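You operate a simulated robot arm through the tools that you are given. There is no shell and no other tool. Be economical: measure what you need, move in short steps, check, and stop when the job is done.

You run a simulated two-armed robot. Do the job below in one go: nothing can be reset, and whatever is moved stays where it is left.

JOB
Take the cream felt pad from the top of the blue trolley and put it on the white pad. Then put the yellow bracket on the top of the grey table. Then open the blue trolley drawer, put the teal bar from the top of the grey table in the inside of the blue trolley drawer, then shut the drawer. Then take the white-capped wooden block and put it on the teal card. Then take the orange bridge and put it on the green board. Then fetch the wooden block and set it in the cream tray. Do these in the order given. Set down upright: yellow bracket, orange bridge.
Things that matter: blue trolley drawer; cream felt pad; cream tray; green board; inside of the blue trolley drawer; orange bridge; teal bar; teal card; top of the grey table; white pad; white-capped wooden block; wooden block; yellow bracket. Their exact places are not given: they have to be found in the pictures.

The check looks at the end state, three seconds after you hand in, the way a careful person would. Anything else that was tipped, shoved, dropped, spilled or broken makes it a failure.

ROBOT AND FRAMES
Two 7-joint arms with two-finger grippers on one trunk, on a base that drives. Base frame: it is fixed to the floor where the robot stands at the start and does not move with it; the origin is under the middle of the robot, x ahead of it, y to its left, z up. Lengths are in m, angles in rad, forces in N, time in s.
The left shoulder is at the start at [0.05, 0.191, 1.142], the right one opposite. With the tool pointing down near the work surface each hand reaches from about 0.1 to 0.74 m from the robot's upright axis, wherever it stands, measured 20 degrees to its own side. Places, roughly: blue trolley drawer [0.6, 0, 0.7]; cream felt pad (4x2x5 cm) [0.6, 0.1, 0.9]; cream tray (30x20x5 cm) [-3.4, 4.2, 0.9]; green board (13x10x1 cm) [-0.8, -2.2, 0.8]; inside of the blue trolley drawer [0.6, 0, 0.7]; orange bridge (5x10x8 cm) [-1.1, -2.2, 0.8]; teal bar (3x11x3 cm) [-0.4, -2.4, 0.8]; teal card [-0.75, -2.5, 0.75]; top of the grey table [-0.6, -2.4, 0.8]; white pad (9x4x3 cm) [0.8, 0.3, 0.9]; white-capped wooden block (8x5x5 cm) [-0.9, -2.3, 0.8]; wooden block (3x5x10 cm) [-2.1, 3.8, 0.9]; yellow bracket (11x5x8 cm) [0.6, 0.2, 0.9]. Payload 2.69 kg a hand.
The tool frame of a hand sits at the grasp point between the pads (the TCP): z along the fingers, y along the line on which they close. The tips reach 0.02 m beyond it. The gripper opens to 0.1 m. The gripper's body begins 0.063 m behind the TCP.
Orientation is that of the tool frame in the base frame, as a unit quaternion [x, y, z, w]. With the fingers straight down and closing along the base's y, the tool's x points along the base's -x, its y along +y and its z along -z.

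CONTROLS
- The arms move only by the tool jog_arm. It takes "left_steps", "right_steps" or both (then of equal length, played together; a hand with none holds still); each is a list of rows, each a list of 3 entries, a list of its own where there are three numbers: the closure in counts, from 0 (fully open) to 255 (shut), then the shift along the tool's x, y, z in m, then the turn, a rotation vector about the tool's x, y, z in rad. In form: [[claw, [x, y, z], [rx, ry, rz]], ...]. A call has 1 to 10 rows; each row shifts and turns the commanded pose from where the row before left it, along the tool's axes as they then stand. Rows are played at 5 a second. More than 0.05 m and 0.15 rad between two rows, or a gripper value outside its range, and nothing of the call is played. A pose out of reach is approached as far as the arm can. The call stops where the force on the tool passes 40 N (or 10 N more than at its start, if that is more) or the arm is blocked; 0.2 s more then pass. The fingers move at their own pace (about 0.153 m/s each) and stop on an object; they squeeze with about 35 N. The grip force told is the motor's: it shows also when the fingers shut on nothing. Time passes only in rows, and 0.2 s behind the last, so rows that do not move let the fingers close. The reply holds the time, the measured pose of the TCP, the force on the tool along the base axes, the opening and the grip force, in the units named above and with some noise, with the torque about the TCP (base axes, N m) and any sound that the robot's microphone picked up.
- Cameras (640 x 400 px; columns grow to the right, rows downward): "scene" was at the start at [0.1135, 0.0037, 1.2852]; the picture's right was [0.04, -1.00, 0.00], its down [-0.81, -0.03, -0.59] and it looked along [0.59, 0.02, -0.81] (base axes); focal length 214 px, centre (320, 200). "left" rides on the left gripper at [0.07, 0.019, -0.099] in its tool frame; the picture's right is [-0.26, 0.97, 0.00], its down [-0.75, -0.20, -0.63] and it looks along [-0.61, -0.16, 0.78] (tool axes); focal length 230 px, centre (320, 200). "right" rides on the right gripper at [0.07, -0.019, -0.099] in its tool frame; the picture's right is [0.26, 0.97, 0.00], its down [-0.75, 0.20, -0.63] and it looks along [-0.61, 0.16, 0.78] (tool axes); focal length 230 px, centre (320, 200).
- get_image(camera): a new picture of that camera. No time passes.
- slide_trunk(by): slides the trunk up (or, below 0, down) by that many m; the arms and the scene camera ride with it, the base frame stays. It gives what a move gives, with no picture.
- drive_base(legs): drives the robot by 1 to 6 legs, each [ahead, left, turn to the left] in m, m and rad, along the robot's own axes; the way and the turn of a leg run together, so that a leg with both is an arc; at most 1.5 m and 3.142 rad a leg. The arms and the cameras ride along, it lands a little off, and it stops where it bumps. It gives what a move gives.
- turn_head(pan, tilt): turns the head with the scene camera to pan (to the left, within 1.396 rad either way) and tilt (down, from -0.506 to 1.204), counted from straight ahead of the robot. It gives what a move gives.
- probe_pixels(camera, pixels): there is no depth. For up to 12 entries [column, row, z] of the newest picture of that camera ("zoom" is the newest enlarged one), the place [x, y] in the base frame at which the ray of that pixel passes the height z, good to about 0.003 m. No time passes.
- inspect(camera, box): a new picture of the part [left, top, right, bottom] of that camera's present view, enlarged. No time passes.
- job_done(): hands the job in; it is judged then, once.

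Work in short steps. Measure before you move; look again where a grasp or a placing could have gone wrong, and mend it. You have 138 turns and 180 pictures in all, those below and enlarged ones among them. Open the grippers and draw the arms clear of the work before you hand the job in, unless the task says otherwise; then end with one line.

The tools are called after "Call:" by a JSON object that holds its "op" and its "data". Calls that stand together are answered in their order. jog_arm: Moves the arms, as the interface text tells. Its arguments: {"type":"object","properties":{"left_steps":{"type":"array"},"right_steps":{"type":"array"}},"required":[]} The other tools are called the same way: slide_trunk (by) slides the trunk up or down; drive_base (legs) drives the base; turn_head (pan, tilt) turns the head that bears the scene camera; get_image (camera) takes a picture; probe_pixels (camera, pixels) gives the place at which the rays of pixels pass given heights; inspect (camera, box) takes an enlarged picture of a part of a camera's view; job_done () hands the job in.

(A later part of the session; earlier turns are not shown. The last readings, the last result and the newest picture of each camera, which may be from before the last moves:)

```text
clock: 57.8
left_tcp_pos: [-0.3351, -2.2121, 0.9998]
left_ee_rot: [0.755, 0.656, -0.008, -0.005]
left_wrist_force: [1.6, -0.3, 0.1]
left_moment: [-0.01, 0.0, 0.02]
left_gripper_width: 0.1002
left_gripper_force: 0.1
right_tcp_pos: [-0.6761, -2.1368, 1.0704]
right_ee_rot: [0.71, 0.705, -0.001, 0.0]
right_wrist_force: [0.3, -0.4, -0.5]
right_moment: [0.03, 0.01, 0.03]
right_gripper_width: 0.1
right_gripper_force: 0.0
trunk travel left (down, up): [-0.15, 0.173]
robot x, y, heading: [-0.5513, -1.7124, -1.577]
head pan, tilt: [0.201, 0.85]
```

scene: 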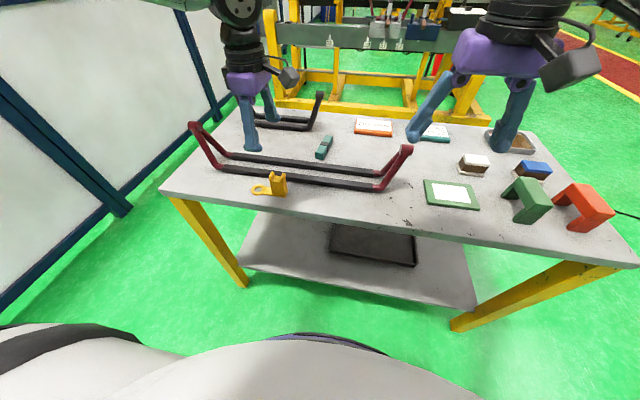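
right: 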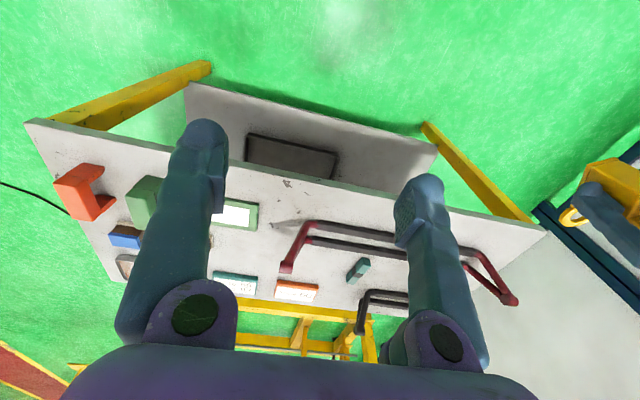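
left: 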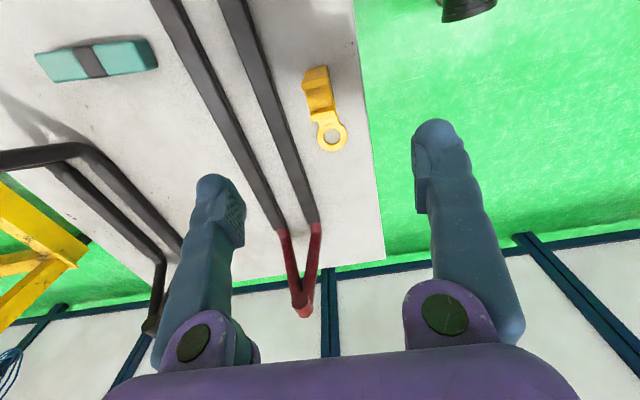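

Call:
{"op": "jog_arm", "data": {"left_steps": [[0, [-0.0418, -0.0178, 0], [0, 0, 0]], [0, [-0.0418, -0.0178, 0], [0, 0, 0]], [0, [-0.0418, -0.0178, 0], [0, 0, 0]], [0, [-0.0418, -0.0178, 0], [0, 0, 0]], [0, [0, 0, 0.04], [0, 0, 0]], [0, [0, 0, 0.04], [0, 0, 0]]]}}

Call:
{"op": "get_image", "data": {"camera": "left"}}

Call:
{"op": "get_image", "data": {"camera": "scene"}}

```text
clock: 59.1
left_tcp_pos: [-0.3399, -2.2616, 0.923]
left_ee_rot: [0.754, 0.657, -0.01, -0.005]
left_wrist_force: [0.4, 0.5, -0.7]
left_moment: [0.01, 0.0, 0.0]
left_gripper_width: 0.0998
left_gripper_force: 0.1
left hand out of reach, approached as far as the arm can: row 2, 3, 4, 6
right_tcp_pos: [-0.6749, -2.137, 1.0698]
right_ee_rot: [0.709, 0.705, 0.0, 0.001]
right_wrist_force: [-0.3, -0.2, 0.1]
right_moment: [0.04, 0.02, 0.01]
right_gripper_width: 0.1
right_gripper_force: 0.0
trunk travel left (down, up): [-0.15, 0.173]
robot x, y, heading: [-0.5461, -1.7095, -1.576]
head pan, tilt: [0.201, 0.85]
```

```text
118 pictures are left
```

left: 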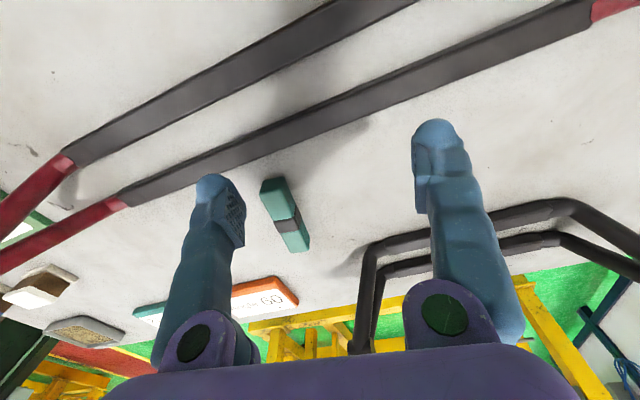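

```text
117 pictures are left
```

scene: 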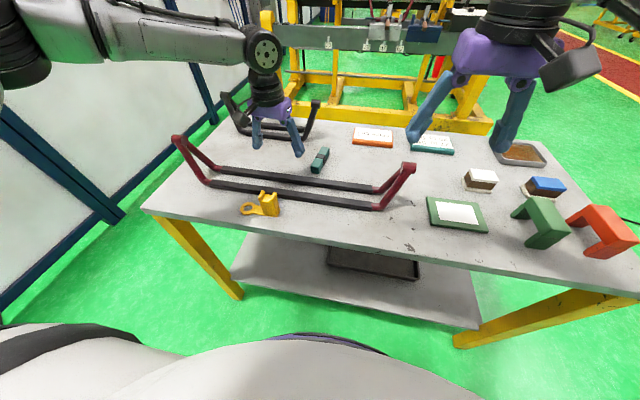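

The left arm reports out of reach, in an awkward elbow posture. I bring it back to its start-like pose (up, back, outward) to recover the posture.

Call:
{"op": "jog_arm", "data": {"left_steps": [[0, [0, 0, -0.04], [0, 0, 0]], [0, [0, 0, -0.04], [0, 0, 0]], [0, [0, 0, -0.04], [0, 0, 0]], [0, [0.038, 0.02, 0], [0, 0, 0]], [0, [0.038, 0.02, 0], [0, 0, 0]], [0, [0.038, 0.02, 0], [0, 0, -0.07]], [0, [0, 0.03, 0], [0, 0, -0.07]]]}}

Call:
{"op": "get_image", "data": {"camera": "scene"}}

```text
clock: 60.8
left_tcp_pos: [-0.2349, -2.1567, 1.0377]
left_ee_rot: [0.705, 0.709, -0.007, -0.006]
left_wrist_force: [-0.6, -0.1, 0.0]
left_moment: [0.0, 0.02, 0.03]
left_gripper_width: 0.1
left_gripper_force: 0.0
right_tcp_pos: [-0.6738, -2.1381, 1.0702]
right_ee_rot: [0.71, 0.704, -0.001, 0.001]
right_wrist_force: [0.8, -0.3, 0.4]
right_moment: [0.01, -0.03, 0.0]
right_gripper_width: 0.1
right_gripper_force: 0.1
trunk travel left (down, up): [-0.15, 0.173]
robot x, y, heading: [-0.5483, -1.7138, -1.58]
head pan, tilt: [0.201, 0.85]
```

```text
116 pictures are left
```

scene: 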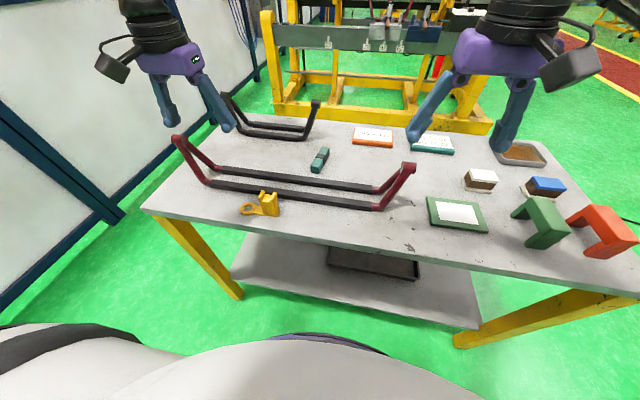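

The posture looks normal now. I retry approaching above the bar at constant height.

Call:
{"op": "jog_arm", "data": {"left_steps": [[0, [-0.035, -0.032, 0], [0, 0, 0]], [0, [-0.035, -0.032, 0], [0, 0, 0]], [0, [-0.035, -0.032, 0], [0, 0, 0]], [0, [-0.035, -0.032, 0], [0, 0, 0]], [0, [-0.035, -0.032, 0], [0, 0, 0.07]], [0, [-0.035, -0.032, 0], [0, 0, 0.07]]]}}

Call:
{"op": "get_image", "data": {"camera": "scene"}}

```text
clock: 62.1
left_tcp_pos: [-0.3401, -2.2669, 1.0327]
left_ee_rot: [0.754, 0.656, -0.009, -0.005]
left_wrist_force: [0.7, -0.2, 0.3]
left_moment: [0.0, 0.0, 0.03]
left_gripper_width: 0.1002
left_gripper_force: 0.0
left hand out of reach, approached as far as the arm can: row 4, 5, 6
right_tcp_pos: [-0.6745, -2.137, 1.071]
right_ee_rot: [0.709, 0.705, -0.001, 0.0]
right_wrist_force: [0.2, -0.1, -0.7]
right_moment: [0.01, -0.04, -0.01]
right_gripper_width: 0.1002
right_gripper_force: 0.0
trunk travel left (down, up): [-0.15, 0.173]
robot x, y, heading: [-0.5494, -1.7114, -1.575]
head pan, tilt: [0.201, 0.85]
```

```text
115 pictures are left
```

scene: 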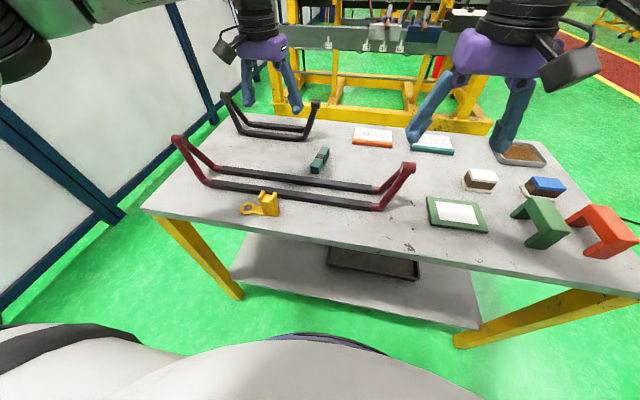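

The left hand seems unable to go further inward than ≈0.2 m left of the robot. I shift the base 0.16 m right and then move over the bar.

Call:
{"op": "drive_base", "data": {"legs": [[0, -0.16, 0]]}}

Call:
{"op": "jog_arm", "data": {"left_steps": [[0, [-0.022, 0.021, 0], [0, 0, 0]], [0, [-0.022, 0.021, 0], [0, 0, 0]], [0, [-0.022, 0.021, 0], [0, 0, 0]], [0, [-0.022, 0.021, 0], [0, 0, 0]], [0, [0, 0, 0.04], [0, 0, 0]], [0, [0, 0, 0.04], [0, 0, 0]]]}}

Call:
{"op": "get_image", "data": {"camera": "left"}}

```text
clock: 64.2
left_tcp_pos: [-0.5005, -2.266, 1.0316]
left_ee_rot: [0.753, 0.658, -0.009, -0.004]
left_wrist_force: [-0.8, -0.1, 0.8]
left_moment: [0.0, 0.01, 0.03]
left_gripper_width: 0.1001
left_gripper_force: 0.0
right_tcp_pos: [-0.8361, -2.1371, 1.0707]
right_ee_rot: [0.709, 0.706, -0.001, 0.001]
right_wrist_force: [0.3, 0.0, 0.3]
right_moment: [0.04, 0.0, 0.0]
right_gripper_width: 0.1002
right_gripper_force: 0.0
trunk travel left (down, up): [-0.15, 0.173]
robot x, y, heading: [-0.7107, -1.711, -1.578]
head pan, tilt: [0.201, 0.85]
```

```text
clock: 65.6
left_tcp_pos: [-0.4103, -2.3226, 0.9458]
left_ee_rot: [0.753, 0.658, -0.009, -0.004]
left_wrist_force: [0.0, 0.1, -0.1]
left_moment: [0.01, -0.01, -0.04]
left_gripper_width: 0.1001
left_gripper_force: 0.0
left hand out of reach, approached as far as the arm can: row 1, 2, 3, 4
right_tcp_pos: [-0.835, -2.1369, 1.0696]
right_ee_rot: [0.709, 0.705, -0.001, 0.0]
right_wrist_force: [0.8, -1.2, 0.7]
right_moment: [-0.01, -0.01, 0.0]
right_gripper_width: 0.1002
right_gripper_force: 0.1
trunk travel left (down, up): [-0.15, 0.173]
robot x, y, heading: [-0.7082, -1.7093, -1.579]
head pan, tilt: [0.201, 0.85]
```

```text
114 pictures are left
```

left: 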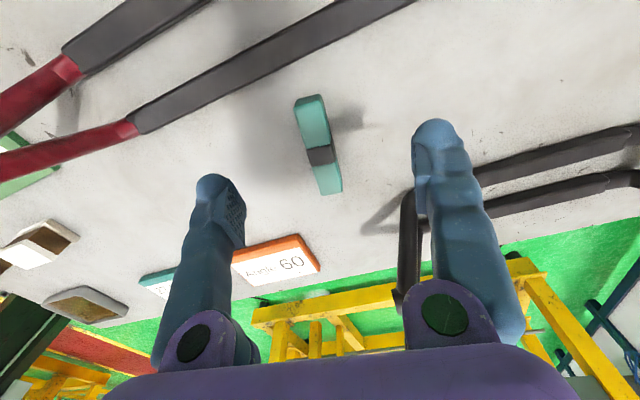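

Still limited. I retract to the start pose relative to the robot, raise the trunk back, and retry from there.

Call:
{"op": "jog_arm", "data": {"left_steps": [[0, [0, 0, -0.045], [0, 0, 0]], [0, [0, 0, -0.045], [0, 0, 0]], [0, [0.041, 0, 0], [0, 0, -0.04]], [0, [0.041, 0, 0], [0, 0, -0.04]], [0, [0.041, 0, 0], [0, 0, -0.04]], [0, [0.041, 0.02, 0], [0, 0, -0.02]]]}}

Call:
{"op": "slide_trunk", "data": {"by": 0.05}}

Call:
{"op": "jog_arm", "data": {"left_steps": [[0, [-0.03, -0.003, 0.02], [0, 0, 0]], [0, [-0.03, -0.003, 0.02], [0, 0, 0]], [0, [-0.03, -0.003, 0.02], [0, 0, 0]], [0, [-0.03, -0.003, 0.02], [0, 0, 0]], [0, [-0.03, -0.003, 0.02], [0, 0, 0]], [0, [-0.03, -0.003, 0.02], [0, 0, 0]], [0, [-0.03, -0.003, 0.02], [0, 0, 0]]]}}

Call:
{"op": "get_image", "data": {"camera": "scene"}}

```text
clock: 67.0
left_tcp_pos: [-0.377, -2.1615, 1.0355]
left_ee_rot: [0.705, 0.709, -0.009, -0.006]
left_wrist_force: [-0.6, -0.6, -0.5]
left_moment: [0.0, 0.04, 0.01]
left_gripper_width: 0.1001
left_gripper_force: 0.2
right_tcp_pos: [-0.8345, -2.1364, 1.0722]
right_ee_rot: [0.709, 0.705, -0.001, 0.001]
right_wrist_force: [0.0, -0.1, 0.6]
right_moment: [0.01, 0.06, -0.01]
right_gripper_width: 0.0996
right_gripper_force: 0.0
trunk travel left (down, up): [-0.15, 0.173]
robot x, y, heading: [-0.708, -1.7117, -1.575]
head pan, tilt: [0.201, 0.85]
```

```text
clock: 67.9
left_tcp_pos: [-0.378, -2.1614, 1.0852]
left_ee_rot: [0.705, 0.709, -0.009, -0.005]
left_wrist_force: [-0.1, -0.2, -0.2]
left_moment: [0.01, 0.01, -0.01]
left_gripper_width: 0.1
left_gripper_force: 0.1
right_tcp_pos: [-0.8352, -2.1366, 1.1201]
right_ee_rot: [0.709, 0.705, -0.001, 0.001]
right_wrist_force: [1.1, -0.8, -0.3]
right_moment: [0.06, 0.04, -0.01]
right_gripper_width: 0.0999
right_gripper_force: 0.0
trunk travel left (down, up): [-0.2, 0.123]
robot x, y, heading: [-0.7107, -1.707, -1.572]
head pan, tilt: [0.201, 0.85]
```

```text
clock: 69.5
left_tcp_pos: [-0.3861, -2.3241, 0.9613]
left_ee_rot: [0.706, 0.709, -0.009, -0.005]
left_wrist_force: [-0.2, -0.4, -0.6]
left_moment: [0.0, 0.01, 0.02]
left_gripper_width: 0.1001
left_gripper_force: 0.1
left hand out of reach, approached as far as the arm can: row 6, 7
right_tcp_pos: [-0.8365, -2.1379, 1.121]
right_ee_rot: [0.709, 0.705, -0.001, 0.001]
right_wrist_force: [0.1, 0.1, -1.0]
right_moment: [0.0, 0.02, -0.01]
right_gripper_width: 0.1002
right_gripper_force: 0.1
trunk travel left (down, up): [-0.2, 0.123]
robot x, y, heading: [-0.7105, -1.7114, -1.575]
head pan, tilt: [0.201, 0.85]
```

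```text
113 pictures are left
```

scene: 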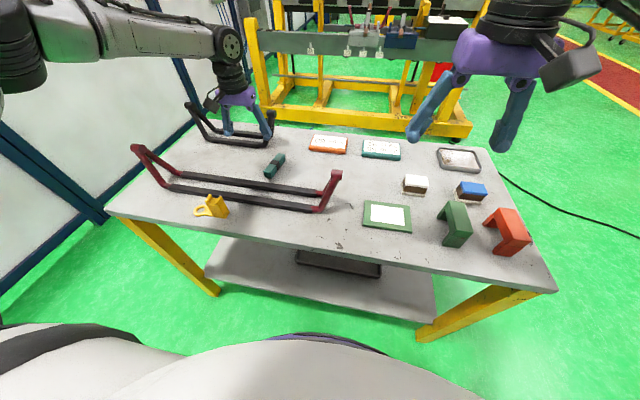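

I raise the hand and turn the base right by 0.5 rad so the left shoulder comes closer to the bar.

Call:
{"op": "jog_arm", "data": {"left_steps": [[0, [0.02, 0, -0.045], [0, 0, 0]], [0, [0.02, 0, -0.045], [0, 0, 0]]]}}

Call:
{"op": "drive_base", "data": {"legs": [[0, 0, -0.5]]}}

Call:
{"op": "turn_head", "data": {"pan": 0.6, "tilt": 0.85}}

Call:
{"op": "get_image", "data": {"camera": "scene"}}

```text
clock: 70.1
left_tcp_pos: [-0.3838, -2.2827, 1.0525]
left_ee_rot: [0.705, 0.709, -0.009, -0.006]
left_wrist_force: [1.3, 0.0, 0.1]
left_moment: [-0.02, 0.0, -0.01]
left_gripper_width: 0.0998
left_gripper_force: 0.0
right_tcp_pos: [-0.8358, -2.1365, 1.1221]
right_ee_rot: [0.709, 0.705, -0.001, 0.001]
right_wrist_force: [1.0, 0.4, 0.9]
right_moment: [0.02, -0.01, 0.01]
right_gripper_width: 0.1001
right_gripper_force: 0.0
trunk travel left (down, up): [-0.2, 0.123]
robot x, y, heading: [-0.7096, -1.713, -1.578]
head pan, tilt: [0.201, 0.85]
```

```text
clock: 72.0
left_tcp_pos: [-0.7042, -2.3695, 1.0528]
left_ee_rot: [0.861, 0.508, -0.006, -0.008]
left_wrist_force: [0.1, -0.2, 0.1]
left_moment: [0.0, 0.01, -0.04]
left_gripper_width: 0.1
left_gripper_force: 0.0
right_tcp_pos: [-1.0276, -2.021, 1.1218]
right_ee_rot: [0.863, 0.505, -0.001, 0.001]
right_wrist_force: [-0.2, 0.3, 0.4]
right_moment: [-0.02, 0.0, 0.01]
right_gripper_width: 0.1001
right_gripper_force: 0.0
trunk travel left (down, up): [-0.2, 0.123]
robot x, y, heading: [-0.7077, -1.7115, -2.087]
head pan, tilt: [0.201, 0.85]
```

```text
clock: 72.8
left_tcp_pos: [-0.7032, -2.3685, 1.053]
left_ee_rot: [0.861, 0.509, -0.007, -0.007]
left_wrist_force: [-0.3, -0.2, 0.1]
left_moment: [-0.02, 0.01, 0.02]
left_gripper_width: 0.1001
left_gripper_force: 0.0
right_tcp_pos: [-1.0275, -2.0222, 1.1202]
right_ee_rot: [0.863, 0.504, -0.001, 0.0]
right_wrist_force: [0.0, 0.1, 0.0]
right_moment: [0.03, 0.03, 0.04]
right_gripper_width: 0.1001
right_gripper_force: 0.0
trunk travel left (down, up): [-0.2, 0.123]
robot x, y, heading: [-0.7139, -1.7108, -2.086]
head pan, tilt: [0.6, 0.85]
```

```text
112 pictures are left
```

scene: 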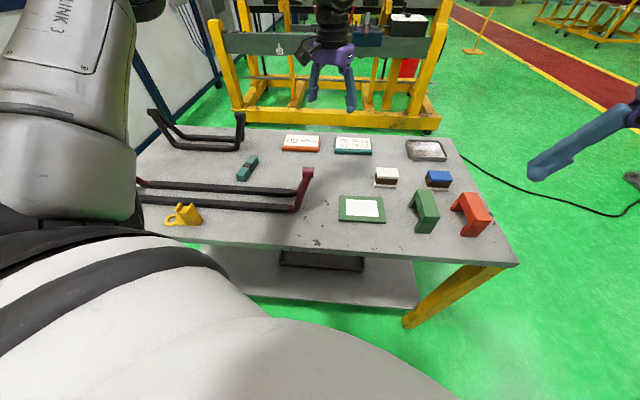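

Now I move over the bar and align the closing direction across it.

Call:
{"op": "jog_arm", "data": {"left_steps": [[0, [0.0222, 0.04, 0], [0, 0, 0]], [0, [0.0222, 0.04, 0], [0, 0, 0]], [0, [0.0222, 0.04, 0], [0, 0, 0]], [0, [0.0222, 0.04, 0], [0, 0, 0]], [0, [0.0222, 0.04, 0], [0, 0, 0]], [0, [0.0222, 0.04, 0], [0, 0, 0]], [0, [0, 0, 0.03], [0, 0, -0.122]], [0, [0, 0, 0.03], [0, 0, -0.122]], [0, [0, 0, 0.03], [0, 0, -0.122]]]}}

Call:
{"op": "get_image", "data": {"camera": "left"}}

```text
clock: 74.8
left_tcp_pos: [-0.4318, -2.3687, 0.9558]
left_ee_rot: [0.754, 0.657, -0.006, -0.009]
left_wrist_force: [-0.4, -0.7, -0.3]
left_moment: [-0.02, 0.01, -0.03]
left_gripper_width: 0.1001
left_gripper_force: 0.1
right_tcp_pos: [-1.0274, -2.0209, 1.1211]
right_ee_rot: [0.863, 0.504, -0.001, 0.0]
right_wrist_force: [-0.6, -0.8, 1.0]
right_moment: [0.01, -0.02, 0.02]
right_gripper_width: 0.0999
right_gripper_force: 0.0
trunk travel left (down, up): [-0.2, 0.123]
robot x, y, heading: [-0.7083, -1.7122, -2.081]
head pan, tilt: [0.6, 0.85]
```

```text
111 pictures are left
```

left: 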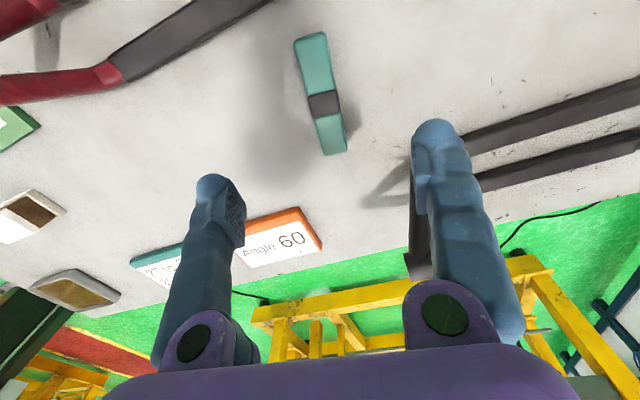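

Call:
{"op": "probe_pixels", "data": {"camera": "left", "pixels": [[295, 44, 0.824], [325, 35, 0.824], [346, 150, 0.824], [323, 154, 0.824]]}}

Call:
{"op": "jog_arm", "data": {"left_steps": [[0, [0, 0, 0.045], [0, 0, 0]], [0, [0, 0, 0.045], [0, 0, 0]]]}}

```text
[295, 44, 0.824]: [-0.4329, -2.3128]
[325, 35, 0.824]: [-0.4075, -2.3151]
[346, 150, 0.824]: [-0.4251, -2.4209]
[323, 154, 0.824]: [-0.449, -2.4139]
```

```text
clock: 75.4
left_tcp_pos: [-0.4351, -2.3697, 0.8687]
left_ee_rot: [0.753, 0.658, -0.005, -0.009]
left_wrist_force: [-0.1, 0.6, 0.4]
left_moment: [-0.01, -0.02, -0.03]
left_gripper_width: 0.1002
left_gripper_force: 0.1
right_tcp_pos: [-1.0277, -2.0212, 1.1212]
right_ee_rot: [0.864, 0.504, 0.0, 0.0]
right_wrist_force: [0.3, -0.2, 0.0]
right_moment: [0.02, -0.02, 0.03]
right_gripper_width: 0.0998
right_gripper_force: 0.0
trunk travel left (down, up): [-0.2, 0.123]
robot x, y, heading: [-0.7101, -1.7082, -2.082]
head pan, tilt: [0.6, 0.85]
```

Call:
{"op": "jog_arm", "data": {"left_steps": [[0, [0.002, 0.006, 0.03], [0, 0, 0]], [0, [0, 0, 0.02], [0, 0, 0]], [255, [0, 0, 0], [0, 0, 0]], [255, [0, 0, 0], [0, 0, 0]], [255, [0, 0, 0], [0, 0, 0]]]}}

Call:
{"op": "get_image", "data": {"camera": "left"}}

```text
clock: 76.6
left_tcp_pos: [-0.4295, -2.3658, 0.8202]
left_ee_rot: [0.754, 0.656, -0.007, -0.008]
left_wrist_force: [1.0, -0.7, 10.2]
left_moment: [-0.43, 0.0, 0.09]
left_gripper_width: 0.0268
left_gripper_force: 35.0
right_tcp_pos: [-1.0279, -2.0199, 1.1217]
right_ee_rot: [0.863, 0.505, 0.0, 0.002]
right_wrist_force: [0.4, -1.2, -0.1]
right_moment: [-0.05, 0.02, 0.02]
right_gripper_width: 0.1001
right_gripper_force: 0.0
trunk travel left (down, up): [-0.2, 0.123]
robot x, y, heading: [-0.7111, -1.7097, -2.078]
head pan, tilt: [0.6, 0.85]
```

```text
110 pictures are left
```

left: 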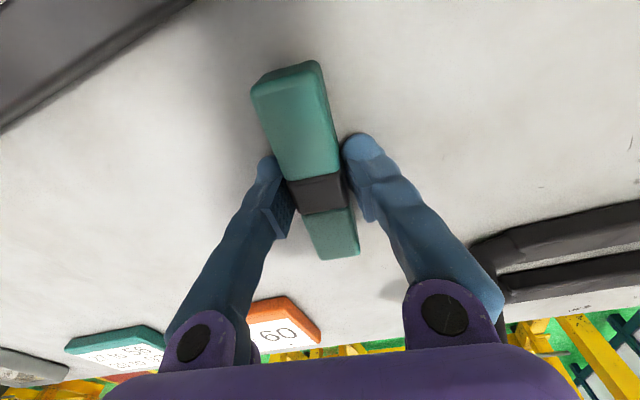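

The bar is held at its middle. I lift, draw in, back off and turn toward the trolley.

Call:
{"op": "jog_arm", "data": {"left_steps": [[255, [0, 0, -0.045], [0, 0, 0]], [255, [0, 0, -0.045], [0, 0, 0]], [255, [0, 0, -0.045], [0, 0, 0]], [255, [0, 0, -0.045], [0, 0, 0]], [255, [0, 0, -0.045], [0, 0, 0]], [255, [0.02, -0.039, 0], [0, 0, 0]], [255, [0.02, -0.039, 0], [0, 0, 0]], [255, [0.02, -0.039, 0], [0, 0, 0]], [255, [0.02, -0.039, 0], [0, 0, 0]], [255, [0.02, -0.039, 0], [0, 0, 0]]]}}

Call:
{"op": "drive_base", "data": {"legs": [[-0.45, 0, 0], [0, 0, 2.08]]}}

Call:
{"op": "turn_head", "data": {"pan": 0.4, "tilt": 0.5}}

Call:
{"op": "get_image", "data": {"camera": "scene"}}

```text
clock: 78.8
left_tcp_pos: [-0.6034, -2.2394, 1.0444]
left_ee_rot: [0.754, 0.657, -0.005, -0.009]
left_wrist_force: [-0.7, 0.6, -1.9]
left_moment: [0.0, -0.03, 0.02]
left_gripper_width: 0.0269
left_gripper_force: 34.9
right_tcp_pos: [-1.0274, -2.0216, 1.1211]
right_ee_rot: [0.863, 0.504, -0.001, 0.001]
right_wrist_force: [-0.3, -0.3, 0.1]
right_moment: [0.02, 0.0, -0.02]
right_gripper_width: 0.1
right_gripper_force: 0.0
trunk travel left (down, up): [-0.2, 0.123]
robot x, y, heading: [-0.7104, -1.7086, -2.082]
head pan, tilt: [0.6, 0.85]
```

```text
clock: 86.5
left_tcp_pos: [-0.0776, -0.965, 1.045]
left_ee_rot: [-0.186, 0.983, -0.01, 0.001]
left_wrist_force: [-1.2, 1.2, -1.6]
left_moment: [0.03, 0.02, 0.0]
left_gripper_width: 0.027
left_gripper_force: 34.7
right_tcp_pos: [-0.0604, -1.4416, 1.121]
right_ee_rot: [0.001, 1.0, 0.0, 0.001]
right_wrist_force: [0.2, -0.6, 0.1]
right_moment: [0.0, -0.03, -0.01]
right_gripper_width: 0.1001
right_gripper_force: 0.1
trunk travel left (down, up): [-0.2, 0.123]
robot x, y, heading: [-0.4855, -1.3162, 0.002]
head pan, tilt: [0.6, 0.85]
```

```text
clock: 87.4
left_tcp_pos: [-0.0782, -0.9642, 1.0451]
left_ee_rot: [-0.185, 0.983, -0.011, 0.001]
left_wrist_force: [-0.8, 0.3, -1.7]
left_moment: [0.0, 0.01, 0.02]
left_gripper_width: 0.0268
left_gripper_force: 34.3
right_tcp_pos: [-0.0606, -1.4415, 1.122]
right_ee_rot: [0.0, 1.0, 0.0, 0.001]
right_wrist_force: [0.4, -0.5, 0.4]
right_moment: [-0.01, -0.01, 0.0]
right_gripper_width: 0.0999
right_gripper_force: 0.0
trunk travel left (down, up): [-0.2, 0.123]
robot x, y, heading: [-0.4909, -1.3115, -0.003]
head pan, tilt: [0.4, 0.499]
```

```text
109 pictures are left
```

scene: 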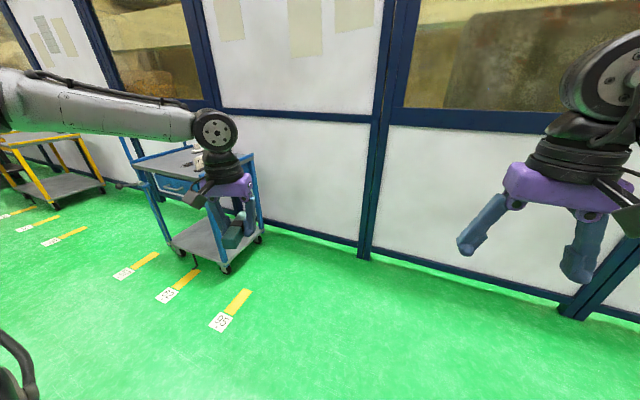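

I drive to face the trolley, about 0.66 m from the drawer handle.

Call:
{"op": "drive_base", "data": {"legs": [[0.1, 0.75, 0], [0.08, 0.75, 0]]}}

Call:
{"op": "turn_head", "data": {"pan": -0.2, "tilt": 0.6}}

Call:
{"op": "get_image", "data": {"camera": "scene"}}

Call:
{"op": "inspect", "data": {"camera": "scene", "box": [200, 130, 460, 292]}}

```text
clock: 100.8
left_tcp_pos: [0.0923, 0.5218, 1.0444]
left_ee_rot: [-0.189, 0.982, -0.011, 0.0]
left_wrist_force: [0.0, 0.7, -2.2]
left_moment: [-0.01, -0.01, 0.0]
left_gripper_width: 0.0268
left_gripper_force: 34.8
right_tcp_pos: [0.1135, 0.0439, 1.1217]
right_ee_rot: [-0.003, 1.0, 0.0, 0.0]
right_wrist_force: [-0.2, -0.7, -0.4]
right_moment: [0.0, 0.01, -0.02]
right_gripper_width: 0.1
right_gripper_force: 0.0
trunk travel left (down, up): [-0.2, 0.123]
robot x, y, heading: [-0.3184, 0.1672, 0.006]
head pan, tilt: [0.4, 0.499]
```

```text
clock: 101.8
left_tcp_pos: [0.0929, 0.52, 1.0448]
left_ee_rot: [-0.189, 0.982, -0.011, 0.001]
left_wrist_force: [-0.1, 0.1, -1.9]
left_moment: [0.01, -0.02, -0.01]
left_gripper_width: 0.0269
left_gripper_force: 34.8
right_tcp_pos: [0.1126, 0.0444, 1.1205]
right_ee_rot: [-0.003, 1.0, 0.0, 0.0]
right_wrist_force: [0.3, -1.2, -0.7]
right_moment: [-0.03, 0.01, 0.0]
right_gripper_width: 0.1
right_gripper_force: 0.1
trunk travel left (down, up): [-0.2, 0.123]
robot x, y, heading: [-0.3166, 0.169, 0.002]
head pan, tilt: [-0.201, 0.6]
```

```text
108 pictures are left
```

scene: 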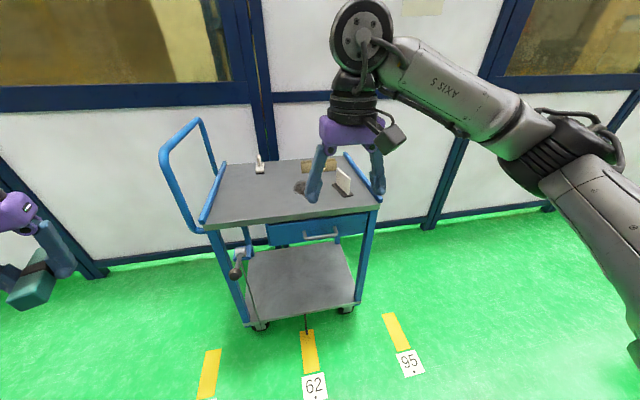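

```text
2.46 times, centred on (330, 211) of scene
```

zoom: 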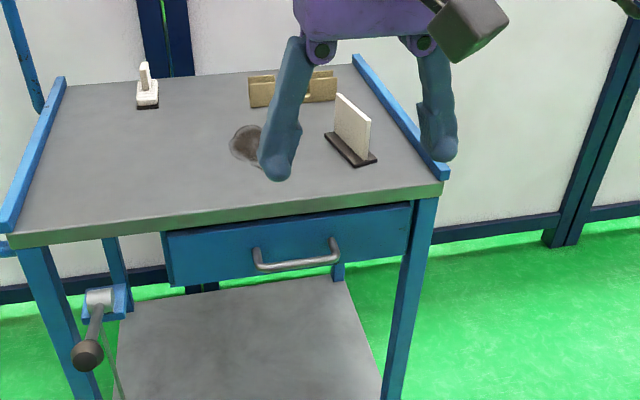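

I take the right view to triangulate the handle.

Call:
{"op": "get_image", "data": {"camera": "right"}}

Call:
{"op": "inspect", "data": {"camera": "scene", "box": [260, 205, 380, 265]}}

```text
106 pictures are left
```

right: 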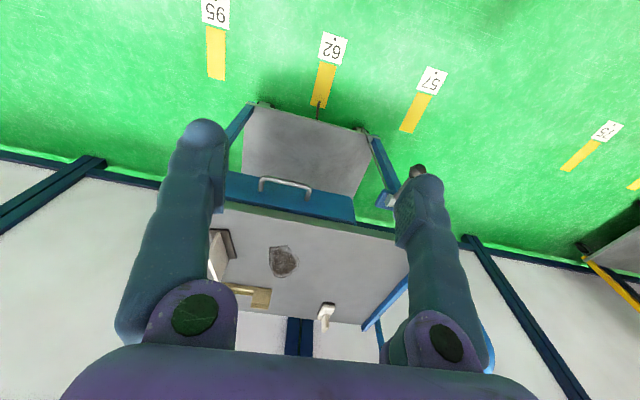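

```text
5.33 times, centred on (320, 235) of scene
```

zoom: 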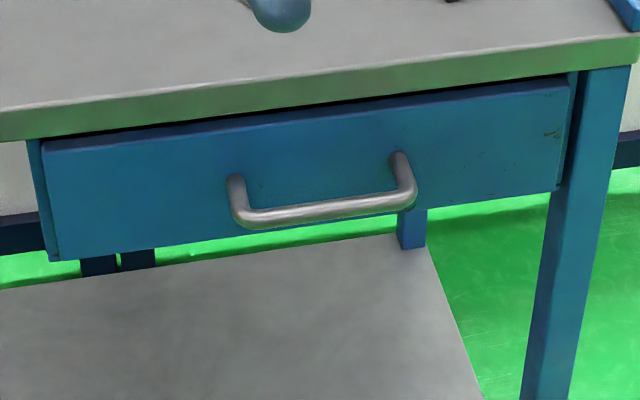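

Call:
{"op": "inspect", "data": {"camera": "right", "box": [225, 150, 365, 230]}}

Call:
{"op": "probe_pixels", "data": {"camera": "scene", "pixels": [[305.6, 238.2, 0.7], [305.6, 238.2, 0.75], [336.7, 235.2, 0.7], [336.7, 235.2, 0.75], [304.2, 231.6, 0.75], [334.4, 227.1, 0.75], [268, 224, 0.78], [365.6, 213.5, 0.78], [269.8, 246, 0.68], [364, 233.3, 0.68]]}}

```text
4.57 times, centred on (295, 190) of right
```

zoom: 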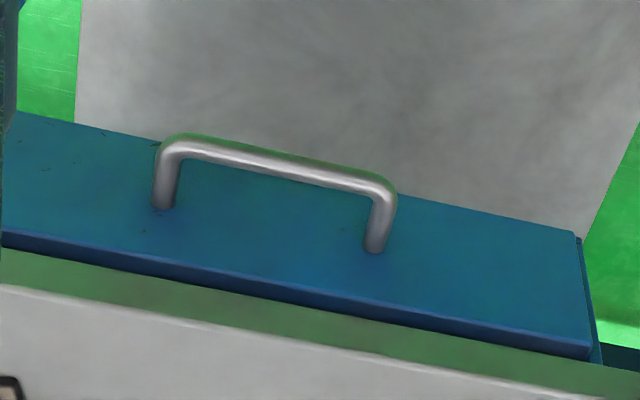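

```text
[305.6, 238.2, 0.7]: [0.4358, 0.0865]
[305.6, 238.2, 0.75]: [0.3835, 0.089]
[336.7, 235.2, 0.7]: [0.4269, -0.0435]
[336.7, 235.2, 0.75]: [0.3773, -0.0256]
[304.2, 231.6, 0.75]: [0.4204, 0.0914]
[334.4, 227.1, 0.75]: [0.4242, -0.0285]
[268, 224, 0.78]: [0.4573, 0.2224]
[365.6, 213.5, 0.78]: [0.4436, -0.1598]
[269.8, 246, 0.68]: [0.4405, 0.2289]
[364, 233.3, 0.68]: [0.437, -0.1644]
```

Call:
{"op": "probe_pixels", "data": {"camera": "right", "pixels": [[262.6, 178.6, 0.7], [262.6, 178.6, 0.75], [309.9, 186.7, 0.7], [309.9, 186.7, 0.75], [260.4, 191.1, 0.75], [307, 200.5, 0.75], [260.4, 191.1, 0.72], [307, 200.5, 0.72]]}}

```text
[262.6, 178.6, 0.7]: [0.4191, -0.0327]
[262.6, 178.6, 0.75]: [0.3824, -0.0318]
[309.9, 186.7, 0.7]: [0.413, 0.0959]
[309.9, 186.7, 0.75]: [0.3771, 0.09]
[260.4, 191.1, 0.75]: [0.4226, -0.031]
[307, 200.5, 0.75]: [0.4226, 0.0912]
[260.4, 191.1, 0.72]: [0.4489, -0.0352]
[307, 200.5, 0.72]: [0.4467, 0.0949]
```

Handle bar is at x≈0.380, y −0.029…0.090, z≈0.75, with 4 cm standoff. I yaw the right hand 90° so it closes fore-aft.

Call:
{"op": "jog_arm", "data": {"right_steps": [[166, [0, 0, 0], [0, 0, -0.143]], [166, [0, 0, 0], [0, 0, -0.143]], [166, [0, 0, 0], [0, 0, -0.143]], [166, [0, 0, 0], [0, 0, -0.143]], [166, [0, 0, 0], [0, 0, -0.143]], [166, [0, 0, 0], [0, 0, -0.143]], [166, [0, 0, 0], [0, 0, -0.143]], [166, [0, 0, 0], [0, 0, -0.143]], [166, [0, 0, 0], [0, 0, -0.143]], [166, [0, 0, 0], [0, 0, -0.143]]]}}

Call:
{"op": "jog_arm", "data": {"right_steps": [[166, [0, 0, 0], [0, 0, -0.141]], [166, [0, 0, 0], [0.14, 0, 0]], [166, [0, 0, 0], [0.14, 0, 0]], [166, [0, 0, 0], [0.14, 0, 0]], [166, [0, 0, 0], [0.14, 0, 0]], [166, [0, 0, 0], [0.14, 0, 0]]]}}

```text
clock: 104.0
left_tcp_pos: [0.0934, 0.5212, 1.0447]
left_ee_rot: [-0.189, 0.982, -0.011, 0.001]
left_wrist_force: [-0.4, -0.3, -1.4]
left_moment: [-0.02, -0.01, -0.03]
left_gripper_width: 0.0269
left_gripper_force: 35.4
right_tcp_pos: [0.0608, 0.0678, 1.114]
right_ee_rot: [-0.657, 0.754, -0.001, 0.0]
right_wrist_force: [0.2, 0.2, 0.1]
right_moment: [0.0, -0.01, -0.01]
right_gripper_width: 0.0348
right_gripper_force: 0.1
right hand out of reach, approached as far as the arm can: row 9, 10
trunk travel left (down, up): [-0.2, 0.123]
robot x, y, heading: [-0.3185, 0.166, 0.0]
head pan, tilt: [-0.201, 0.6]
```

```text
clock: 105.4
left_tcp_pos: [0.0924, 0.5202, 1.0434]
left_ee_rot: [-0.189, 0.982, -0.01, 0.0]
left_wrist_force: [-0.2, -0.6, -1.7]
left_moment: [0.0, 0.01, -0.01]
left_gripper_width: 0.0267
left_gripper_force: 35.4
right_tcp_pos: [0.0256, 0.0794, 1.1108]
right_ee_rot: [0.666, -0.662, 0.243, -0.244]
right_wrist_force: [0.0, -0.8, 0.4]
right_moment: [0.02, -0.01, 0.0]
right_gripper_width: 0.0348
right_gripper_force: 0.2
right hand out of reach, approached as far as the arm can: row 1
trunk travel left (down, up): [-0.2, 0.123]
robot x, y, heading: [-0.3193, 0.1659, 0.006]
head pan, tilt: [-0.201, 0.6]
```

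Orientation is as wanted (fingers 40° forward of straight down). I move along toward the pre-grasp point.

Call:
{"op": "jog_arm", "data": {"right_steps": [[166, [0.0054, -0.0041, 0.0427], [0, 0, 0]], [166, [0.0054, -0.0041, 0.0427], [0, 0, 0]], [166, [0.0054, -0.0041, 0.0427], [0, 0, 0]], [166, [0.0054, -0.0041, 0.0427], [0, 0, 0]], [166, [0.0054, -0.0041, 0.0427], [0, 0, 0]], [166, [0.0054, -0.0041, 0.0427], [0, 0, 0]], [166, [0.0054, -0.0041, 0.0427], [0, 0, 0]], [166, [0.0054, -0.0041, 0.0427], [0, 0, 0]]]}}

Call:
{"op": "get_image", "data": {"camera": "right"}}

Call:
{"op": "inspect", "data": {"camera": "scene", "box": [200, 130, 460, 292]}}

```text
clock: 107.2
left_tcp_pos: [0.093, 0.5209, 1.0444]
left_ee_rot: [-0.189, 0.982, -0.01, 0.001]
left_wrist_force: [0.1, 0.5, -1.5]
left_moment: [-0.01, -0.01, 0.01]
left_gripper_width: 0.0269
left_gripper_force: 34.3
right_tcp_pos: [0.2722, 0.0386, 0.8702]
right_ee_rot: [0.665, -0.662, 0.243, -0.244]
right_wrist_force: [0.0, -0.4, -0.3]
right_moment: [-0.02, 0.03, -0.03]
right_gripper_width: 0.0348
right_gripper_force: 0.0
trunk travel left (down, up): [-0.2, 0.123]
robot x, y, heading: [-0.3173, 0.166, -0.004]
head pan, tilt: [-0.201, 0.6]
```

```text
103 pictures are left
```

right: 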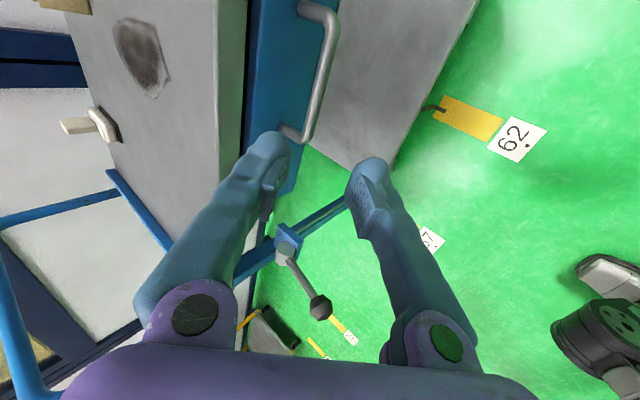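

```text
2.46 times, centred on (330, 211) of scene
```

zoom: 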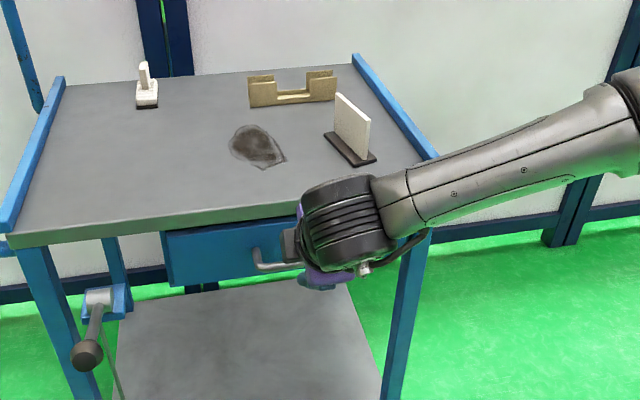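

Call:
{"op": "probe_pixels", "data": {"camera": "right", "pixels": [[326, 75, 0.75], [334, 25, 0.75], [311, 132, 0.75], [304, 8, 0.75], [288, 130, 0.75]]}}

```text
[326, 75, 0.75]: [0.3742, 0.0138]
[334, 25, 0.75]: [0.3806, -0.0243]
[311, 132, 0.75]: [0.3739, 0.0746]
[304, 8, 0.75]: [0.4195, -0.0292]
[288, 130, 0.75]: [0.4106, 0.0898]
```

I advance along the tool axis to the bar.

Call:
{"op": "jog_arm", "data": {"right_steps": [[166, [0.003, -0.001, 0.04], [0, 0, 0]], [166, [0.003, -0.001, 0.04], [0, 0, 0]], [166, [0.003, 0, 0.04], [0, 0, 0]]]}}

Call:
{"op": "get_image", "data": {"camera": "right"}}

```text
clock: 108.0
left_tcp_pos: [0.0928, 0.5204, 1.0439]
left_ee_rot: [-0.189, 0.982, -0.011, 0.0]
left_wrist_force: [0.0, 0.7, -2.0]
left_moment: [0.01, 0.04, 0.02]
left_gripper_width: 0.0266
left_gripper_force: 35.4
right_tcp_pos: [0.3522, 0.0282, 0.7809]
right_ee_rot: [0.666, -0.663, 0.242, -0.243]
right_wrist_force: [-0.5, 0.0, -0.5]
right_moment: [-0.02, -0.01, 0.03]
right_gripper_width: 0.0352
right_gripper_force: 0.1
trunk travel left (down, up): [-0.2, 0.123]
robot x, y, heading: [-0.3187, 0.1685, 0.007]
head pan, tilt: [-0.201, 0.6]
```

```text
101 pictures are left
```

right: 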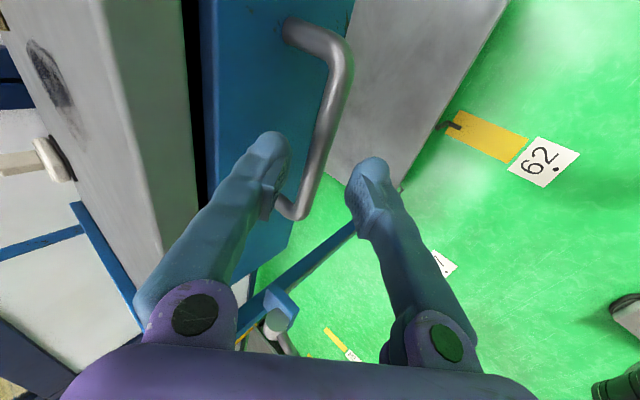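

Call:
{"op": "jog_arm", "data": {"right_steps": [[166, [0, -0.001, 0.02], [0, 0, 0]], [166, [0, 0, 0.018], [0, 0, 0]]]}}

Call:
{"op": "get_image", "data": {"camera": "right"}}

```text
clock: 108.6
left_tcp_pos: [0.0929, 0.5202, 1.0434]
left_ee_rot: [-0.189, 0.982, -0.011, 0.0]
left_wrist_force: [-0.5, 0.5, -0.8]
left_moment: [0.03, 0.02, 0.02]
left_gripper_width: 0.0269
left_gripper_force: 34.7
right_tcp_pos: [0.3765, 0.0293, 0.7531]
right_ee_rot: [0.665, -0.662, 0.243, -0.244]
right_wrist_force: [-0.6, -0.1, 0.3]
right_moment: [-0.02, 0.01, 0.0]
right_gripper_width: 0.035
right_gripper_force: 0.1
trunk travel left (down, up): [-0.2, 0.123]
robot x, y, heading: [-0.3156, 0.1673, 0.002]
head pan, tilt: [-0.201, 0.6]
```

```text
100 pictures are left
```

right: 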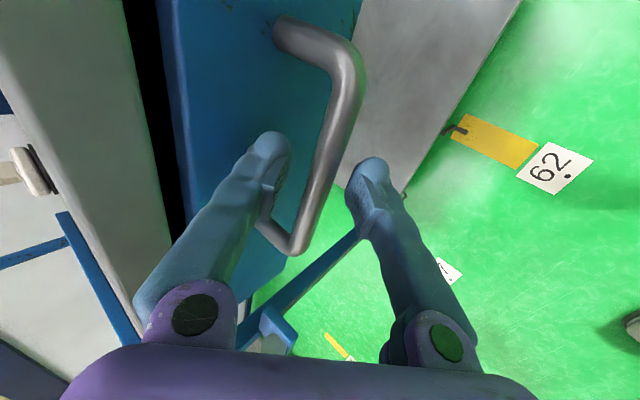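

The bar lies between the fingers; I close.

Call:
{"op": "jog_arm", "data": {"right_steps": [[255, [0, 0, 0], [0, 0, 0]], [255, [0, 0, 0], [0, 0, 0]], [255, [0, 0, 0], [0, 0, 0]]]}}

Call:
{"op": "drive_base", "data": {"legs": [[-0.06, 0, 0]]}}

Call:
{"op": "get_image", "data": {"camera": "scene"}}

```text
clock: 109.4
left_tcp_pos: [0.0939, 0.5211, 1.0449]
left_ee_rot: [-0.189, 0.982, -0.01, 0.0]
left_wrist_force: [-0.8, -0.2, -1.9]
left_moment: [0.03, -0.01, -0.02]
left_gripper_width: 0.0269
left_gripper_force: 34.9
right_tcp_pos: [0.3752, 0.0293, 0.7518]
right_ee_rot: [0.665, -0.663, 0.242, -0.242]
right_wrist_force: [4.0, 0.6, -5.9]
right_moment: [0.2, 0.02, -0.22]
right_gripper_width: 0.0067
right_gripper_force: 34.7
trunk travel left (down, up): [-0.2, 0.123]
robot x, y, heading: [-0.3164, 0.1671, 0.004]
head pan, tilt: [-0.201, 0.6]
```

```text
clock: 110.4
left_tcp_pos: [0.0319, 0.5207, 1.0443]
left_ee_rot: [-0.189, 0.982, -0.01, 0.0]
left_wrist_force: [-0.1, 0.3, -1.2]
left_moment: [0.0, -0.03, 0.0]
left_gripper_width: 0.027
left_gripper_force: 34.6
right_tcp_pos: [0.3153, 0.0297, 0.7513]
right_ee_rot: [0.666, -0.662, 0.243, -0.244]
right_wrist_force: [1.4, 0.6, -9.0]
right_moment: [0.06, 0.0, -0.27]
right_gripper_width: 0.0061
right_gripper_force: 35.0
trunk travel left (down, up): [-0.2, 0.123]
robot x, y, heading: [-0.3753, 0.1667, 0.009]
head pan, tilt: [-0.201, 0.6]
```

```text
99 pictures are left
```

scene: 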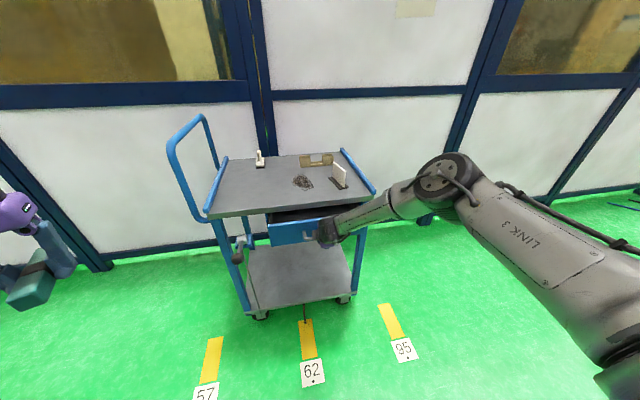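

The drawer slides with low force. I back off further.

Call:
{"op": "drive_base", "data": {"legs": [[-0.12, 0, 0]]}}

Call:
{"op": "get_image", "data": {"camera": "scene"}}

Call:
{"op": "inspect", "data": {"camera": "scene", "box": [180, 120, 400, 260]}}

```text
clock: 111.6
left_tcp_pos: [-0.0868, 0.52, 1.0443]
left_ee_rot: [-0.19, 0.982, -0.01, 0.0]
left_wrist_force: [-0.2, -0.4, -0.9]
left_moment: [-0.02, 0.01, -0.03]
left_gripper_width: 0.0268
left_gripper_force: 34.6
right_tcp_pos: [0.1963, 0.029, 0.751]
right_ee_rot: [0.666, -0.662, 0.242, -0.242]
right_wrist_force: [1.2, 0.3, -7.0]
right_moment: [0.08, -0.04, -0.27]
right_gripper_width: 0.0063
right_gripper_force: 34.7
trunk travel left (down, up): [-0.2, 0.123]
robot x, y, heading: [-0.492, 0.1651, 0.003]
head pan, tilt: [-0.201, 0.6]
```

```text
98 pictures are left
```

scene: 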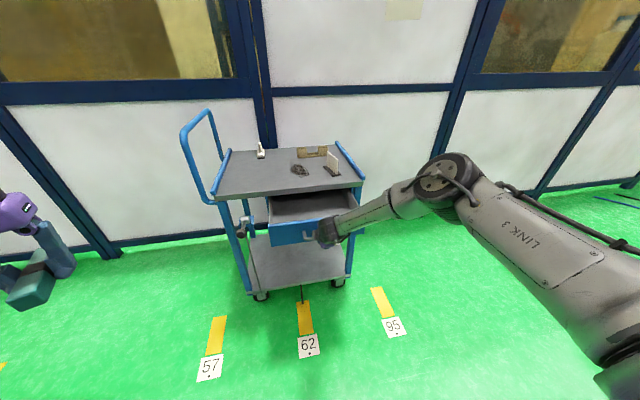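

```text
2.86 times, centred on (290, 190) of scene
```

zoom: 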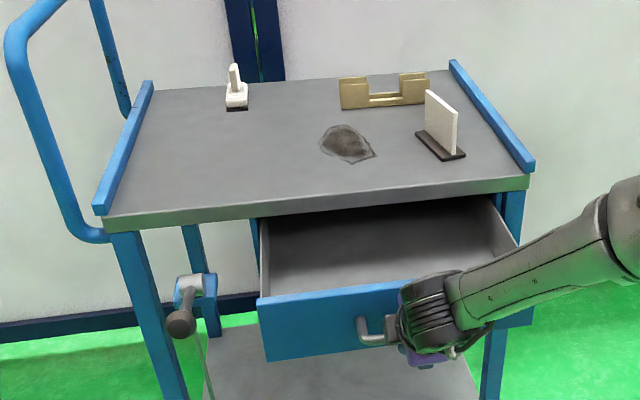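

The drawer is open about 18 cm and empty. I release the handle and withdraw the right hand back along its axis and up.

Call:
{"op": "jog_arm", "data": {"right_steps": [[166, [0, 0, 0], [0, 0, 0]], [166, [0, 0, 0], [0, 0, 0]], [166, [0, 0, -0.04], [0, 0, 0]], [166, [0, 0, -0.045], [0, 0, 0]], [166, [0, 0, -0.045], [0, 0, 0]], [166, [0, 0, -0.045], [0, 0, 0]], [166, [0, 0, -0.045], [0, 0, 0]]]}}

Call:
{"op": "inspect", "data": {"camera": "scene", "box": [180, 120, 400, 260]}}

```text
clock: 113.2
left_tcp_pos: [-0.0871, 0.5202, 1.0456]
left_ee_rot: [-0.19, 0.982, -0.01, 0.0]
left_wrist_force: [0.3, -0.1, -1.4]
left_moment: [-0.01, -0.01, -0.01]
left_gripper_width: 0.0269
left_gripper_force: 35.2
right_tcp_pos: [0.0533, 0.0293, 0.9204]
right_ee_rot: [0.666, -0.662, 0.242, -0.243]
right_wrist_force: [-0.2, 1.1, -0.9]
right_moment: [-0.01, -0.03, 0.01]
right_gripper_width: 0.0346
right_gripper_force: 0.2
trunk travel left (down, up): [-0.2, 0.123]
robot x, y, heading: [-0.497, 0.1681, 0.005]
head pan, tilt: [-0.201, 0.6]
```

```text
2.86 times, centred on (290, 190) of scene
```

zoom: 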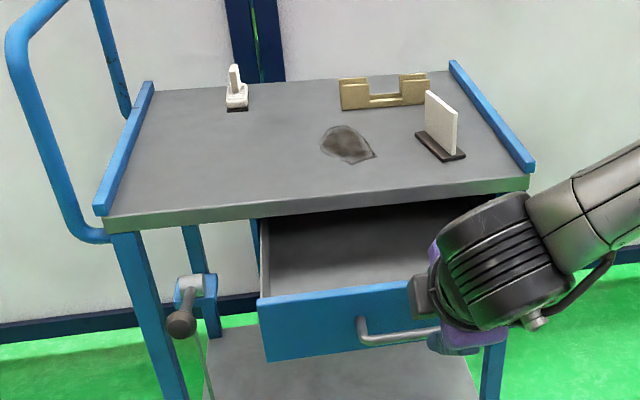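

Drawer stays open. I raise the right hand, then move the base so the left hand gets over the drawer.

Call:
{"op": "jog_arm", "data": {"right_steps": [[166, [0, -0.009, -0.036], [0, 0, 0]], [166, [0, -0.009, -0.036], [0, 0, 0]], [166, [0, -0.009, -0.036], [0, 0, 0]]]}}

Call:
{"op": "drive_base", "data": {"legs": [[0, -0.365, 0], [0.28, 0, 0]]}}

Call:
{"op": "jog_arm", "data": {"left_steps": [[255, [0, 0, 0], [0, 0, 0.127]], [255, [0, 0, 0], [0, 0, 0.127]], [255, [0, 0, 0], [0, 0, 0.127]]]}}

Call:
{"op": "turn_head", "data": {"pan": 0.3, "tilt": 0.85}}

Call:
{"op": "get_image", "data": {"camera": "scene"}}

Call:
{"op": "get_image", "data": {"camera": "left"}}

```text
clock: 114.0
left_tcp_pos: [-0.0882, 0.5209, 1.0447]
left_ee_rot: [-0.189, 0.982, -0.01, 0.001]
left_wrist_force: [1.4, -0.3, -0.9]
left_moment: [0.02, 0.0, 0.02]
left_gripper_width: 0.0269
left_gripper_force: 34.9
right_tcp_pos: [0.0052, 0.0276, 1.0199]
right_ee_rot: [0.666, -0.662, 0.242, -0.243]
right_wrist_force: [0.3, -0.8, -0.2]
right_moment: [-0.02, 0.0, 0.01]
right_gripper_width: 0.0352
right_gripper_force: 0.0
trunk travel left (down, up): [-0.2, 0.123]
robot x, y, heading: [-0.4926, 0.1673, 0.007]
head pan, tilt: [-0.201, 0.6]
```

```text
clock: 119.3
left_tcp_pos: [0.1991, 0.156, 1.0445]
left_ee_rot: [-0.189, 0.982, -0.01, 0.0]
left_wrist_force: [0.9, 1.0, -1.8]
left_moment: [-0.01, 0.04, -0.01]
left_gripper_width: 0.027
left_gripper_force: 35.3
right_tcp_pos: [0.2909, -0.3365, 1.0185]
right_ee_rot: [0.665, -0.663, 0.242, -0.243]
right_wrist_force: [0.6, 0.1, 0.2]
right_moment: [0.0, 0.01, -0.01]
right_gripper_width: 0.0347
right_gripper_force: 0.1
trunk travel left (down, up): [-0.2, 0.123]
robot x, y, heading: [-0.2139, -0.1969, 0.001]
head pan, tilt: [-0.201, 0.6]
```

```text
clock: 120.2
left_tcp_pos: [0.1984, 0.1553, 1.0444]
left_ee_rot: [0.002, 1.0, -0.01, 0.003]
left_wrist_force: [-0.4, 0.6, -0.5]
left_moment: [0.01, 0.01, 0.01]
left_gripper_width: 0.0271
left_gripper_force: 35.3
right_tcp_pos: [0.2905, -0.3367, 1.0211]
right_ee_rot: [0.665, -0.663, 0.242, -0.242]
right_wrist_force: [0.3, 0.0, 0.4]
right_moment: [-0.02, -0.03, -0.02]
right_gripper_width: 0.0349
right_gripper_force: 0.0
trunk travel left (down, up): [-0.2, 0.123]
robot x, y, heading: [-0.2081, -0.1984, 0.006]
head pan, tilt: [-0.201, 0.6]
```

```text
clock: 121.1
left_tcp_pos: [0.1983, 0.1567, 1.0436]
left_ee_rot: [0.001, 1.0, -0.01, 0.003]
left_wrist_force: [0.6, 0.0, -2.0]
left_moment: [0.02, -0.02, 0.02]
left_gripper_width: 0.027
left_gripper_force: 35.3
right_tcp_pos: [0.2915, -0.3365, 1.0199]
right_ee_rot: [0.665, -0.663, 0.242, -0.243]
right_wrist_force: [-0.5, -1.1, -0.7]
right_moment: [0.0, 0.04, 0.01]
right_gripper_width: 0.0346
right_gripper_force: 0.0
trunk travel left (down, up): [-0.2, 0.123]
robot x, y, heading: [-0.2103, -0.1998, 0.002]
head pan, tilt: [0.3, 0.85]
```

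```text
95 pictures are left
```

scene: 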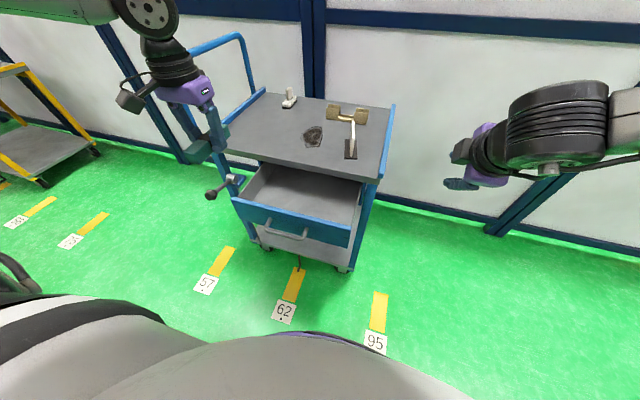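

```text
94 pictures are left
```

left: 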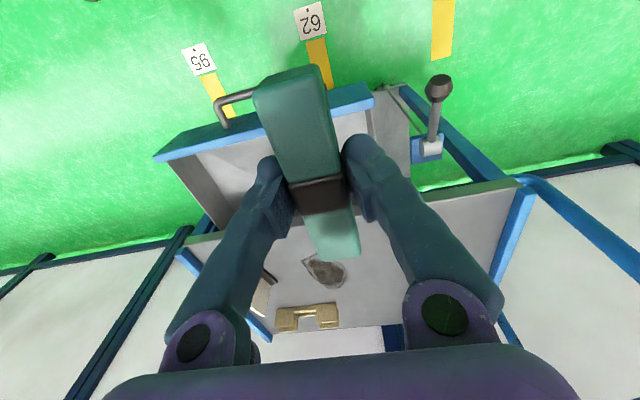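

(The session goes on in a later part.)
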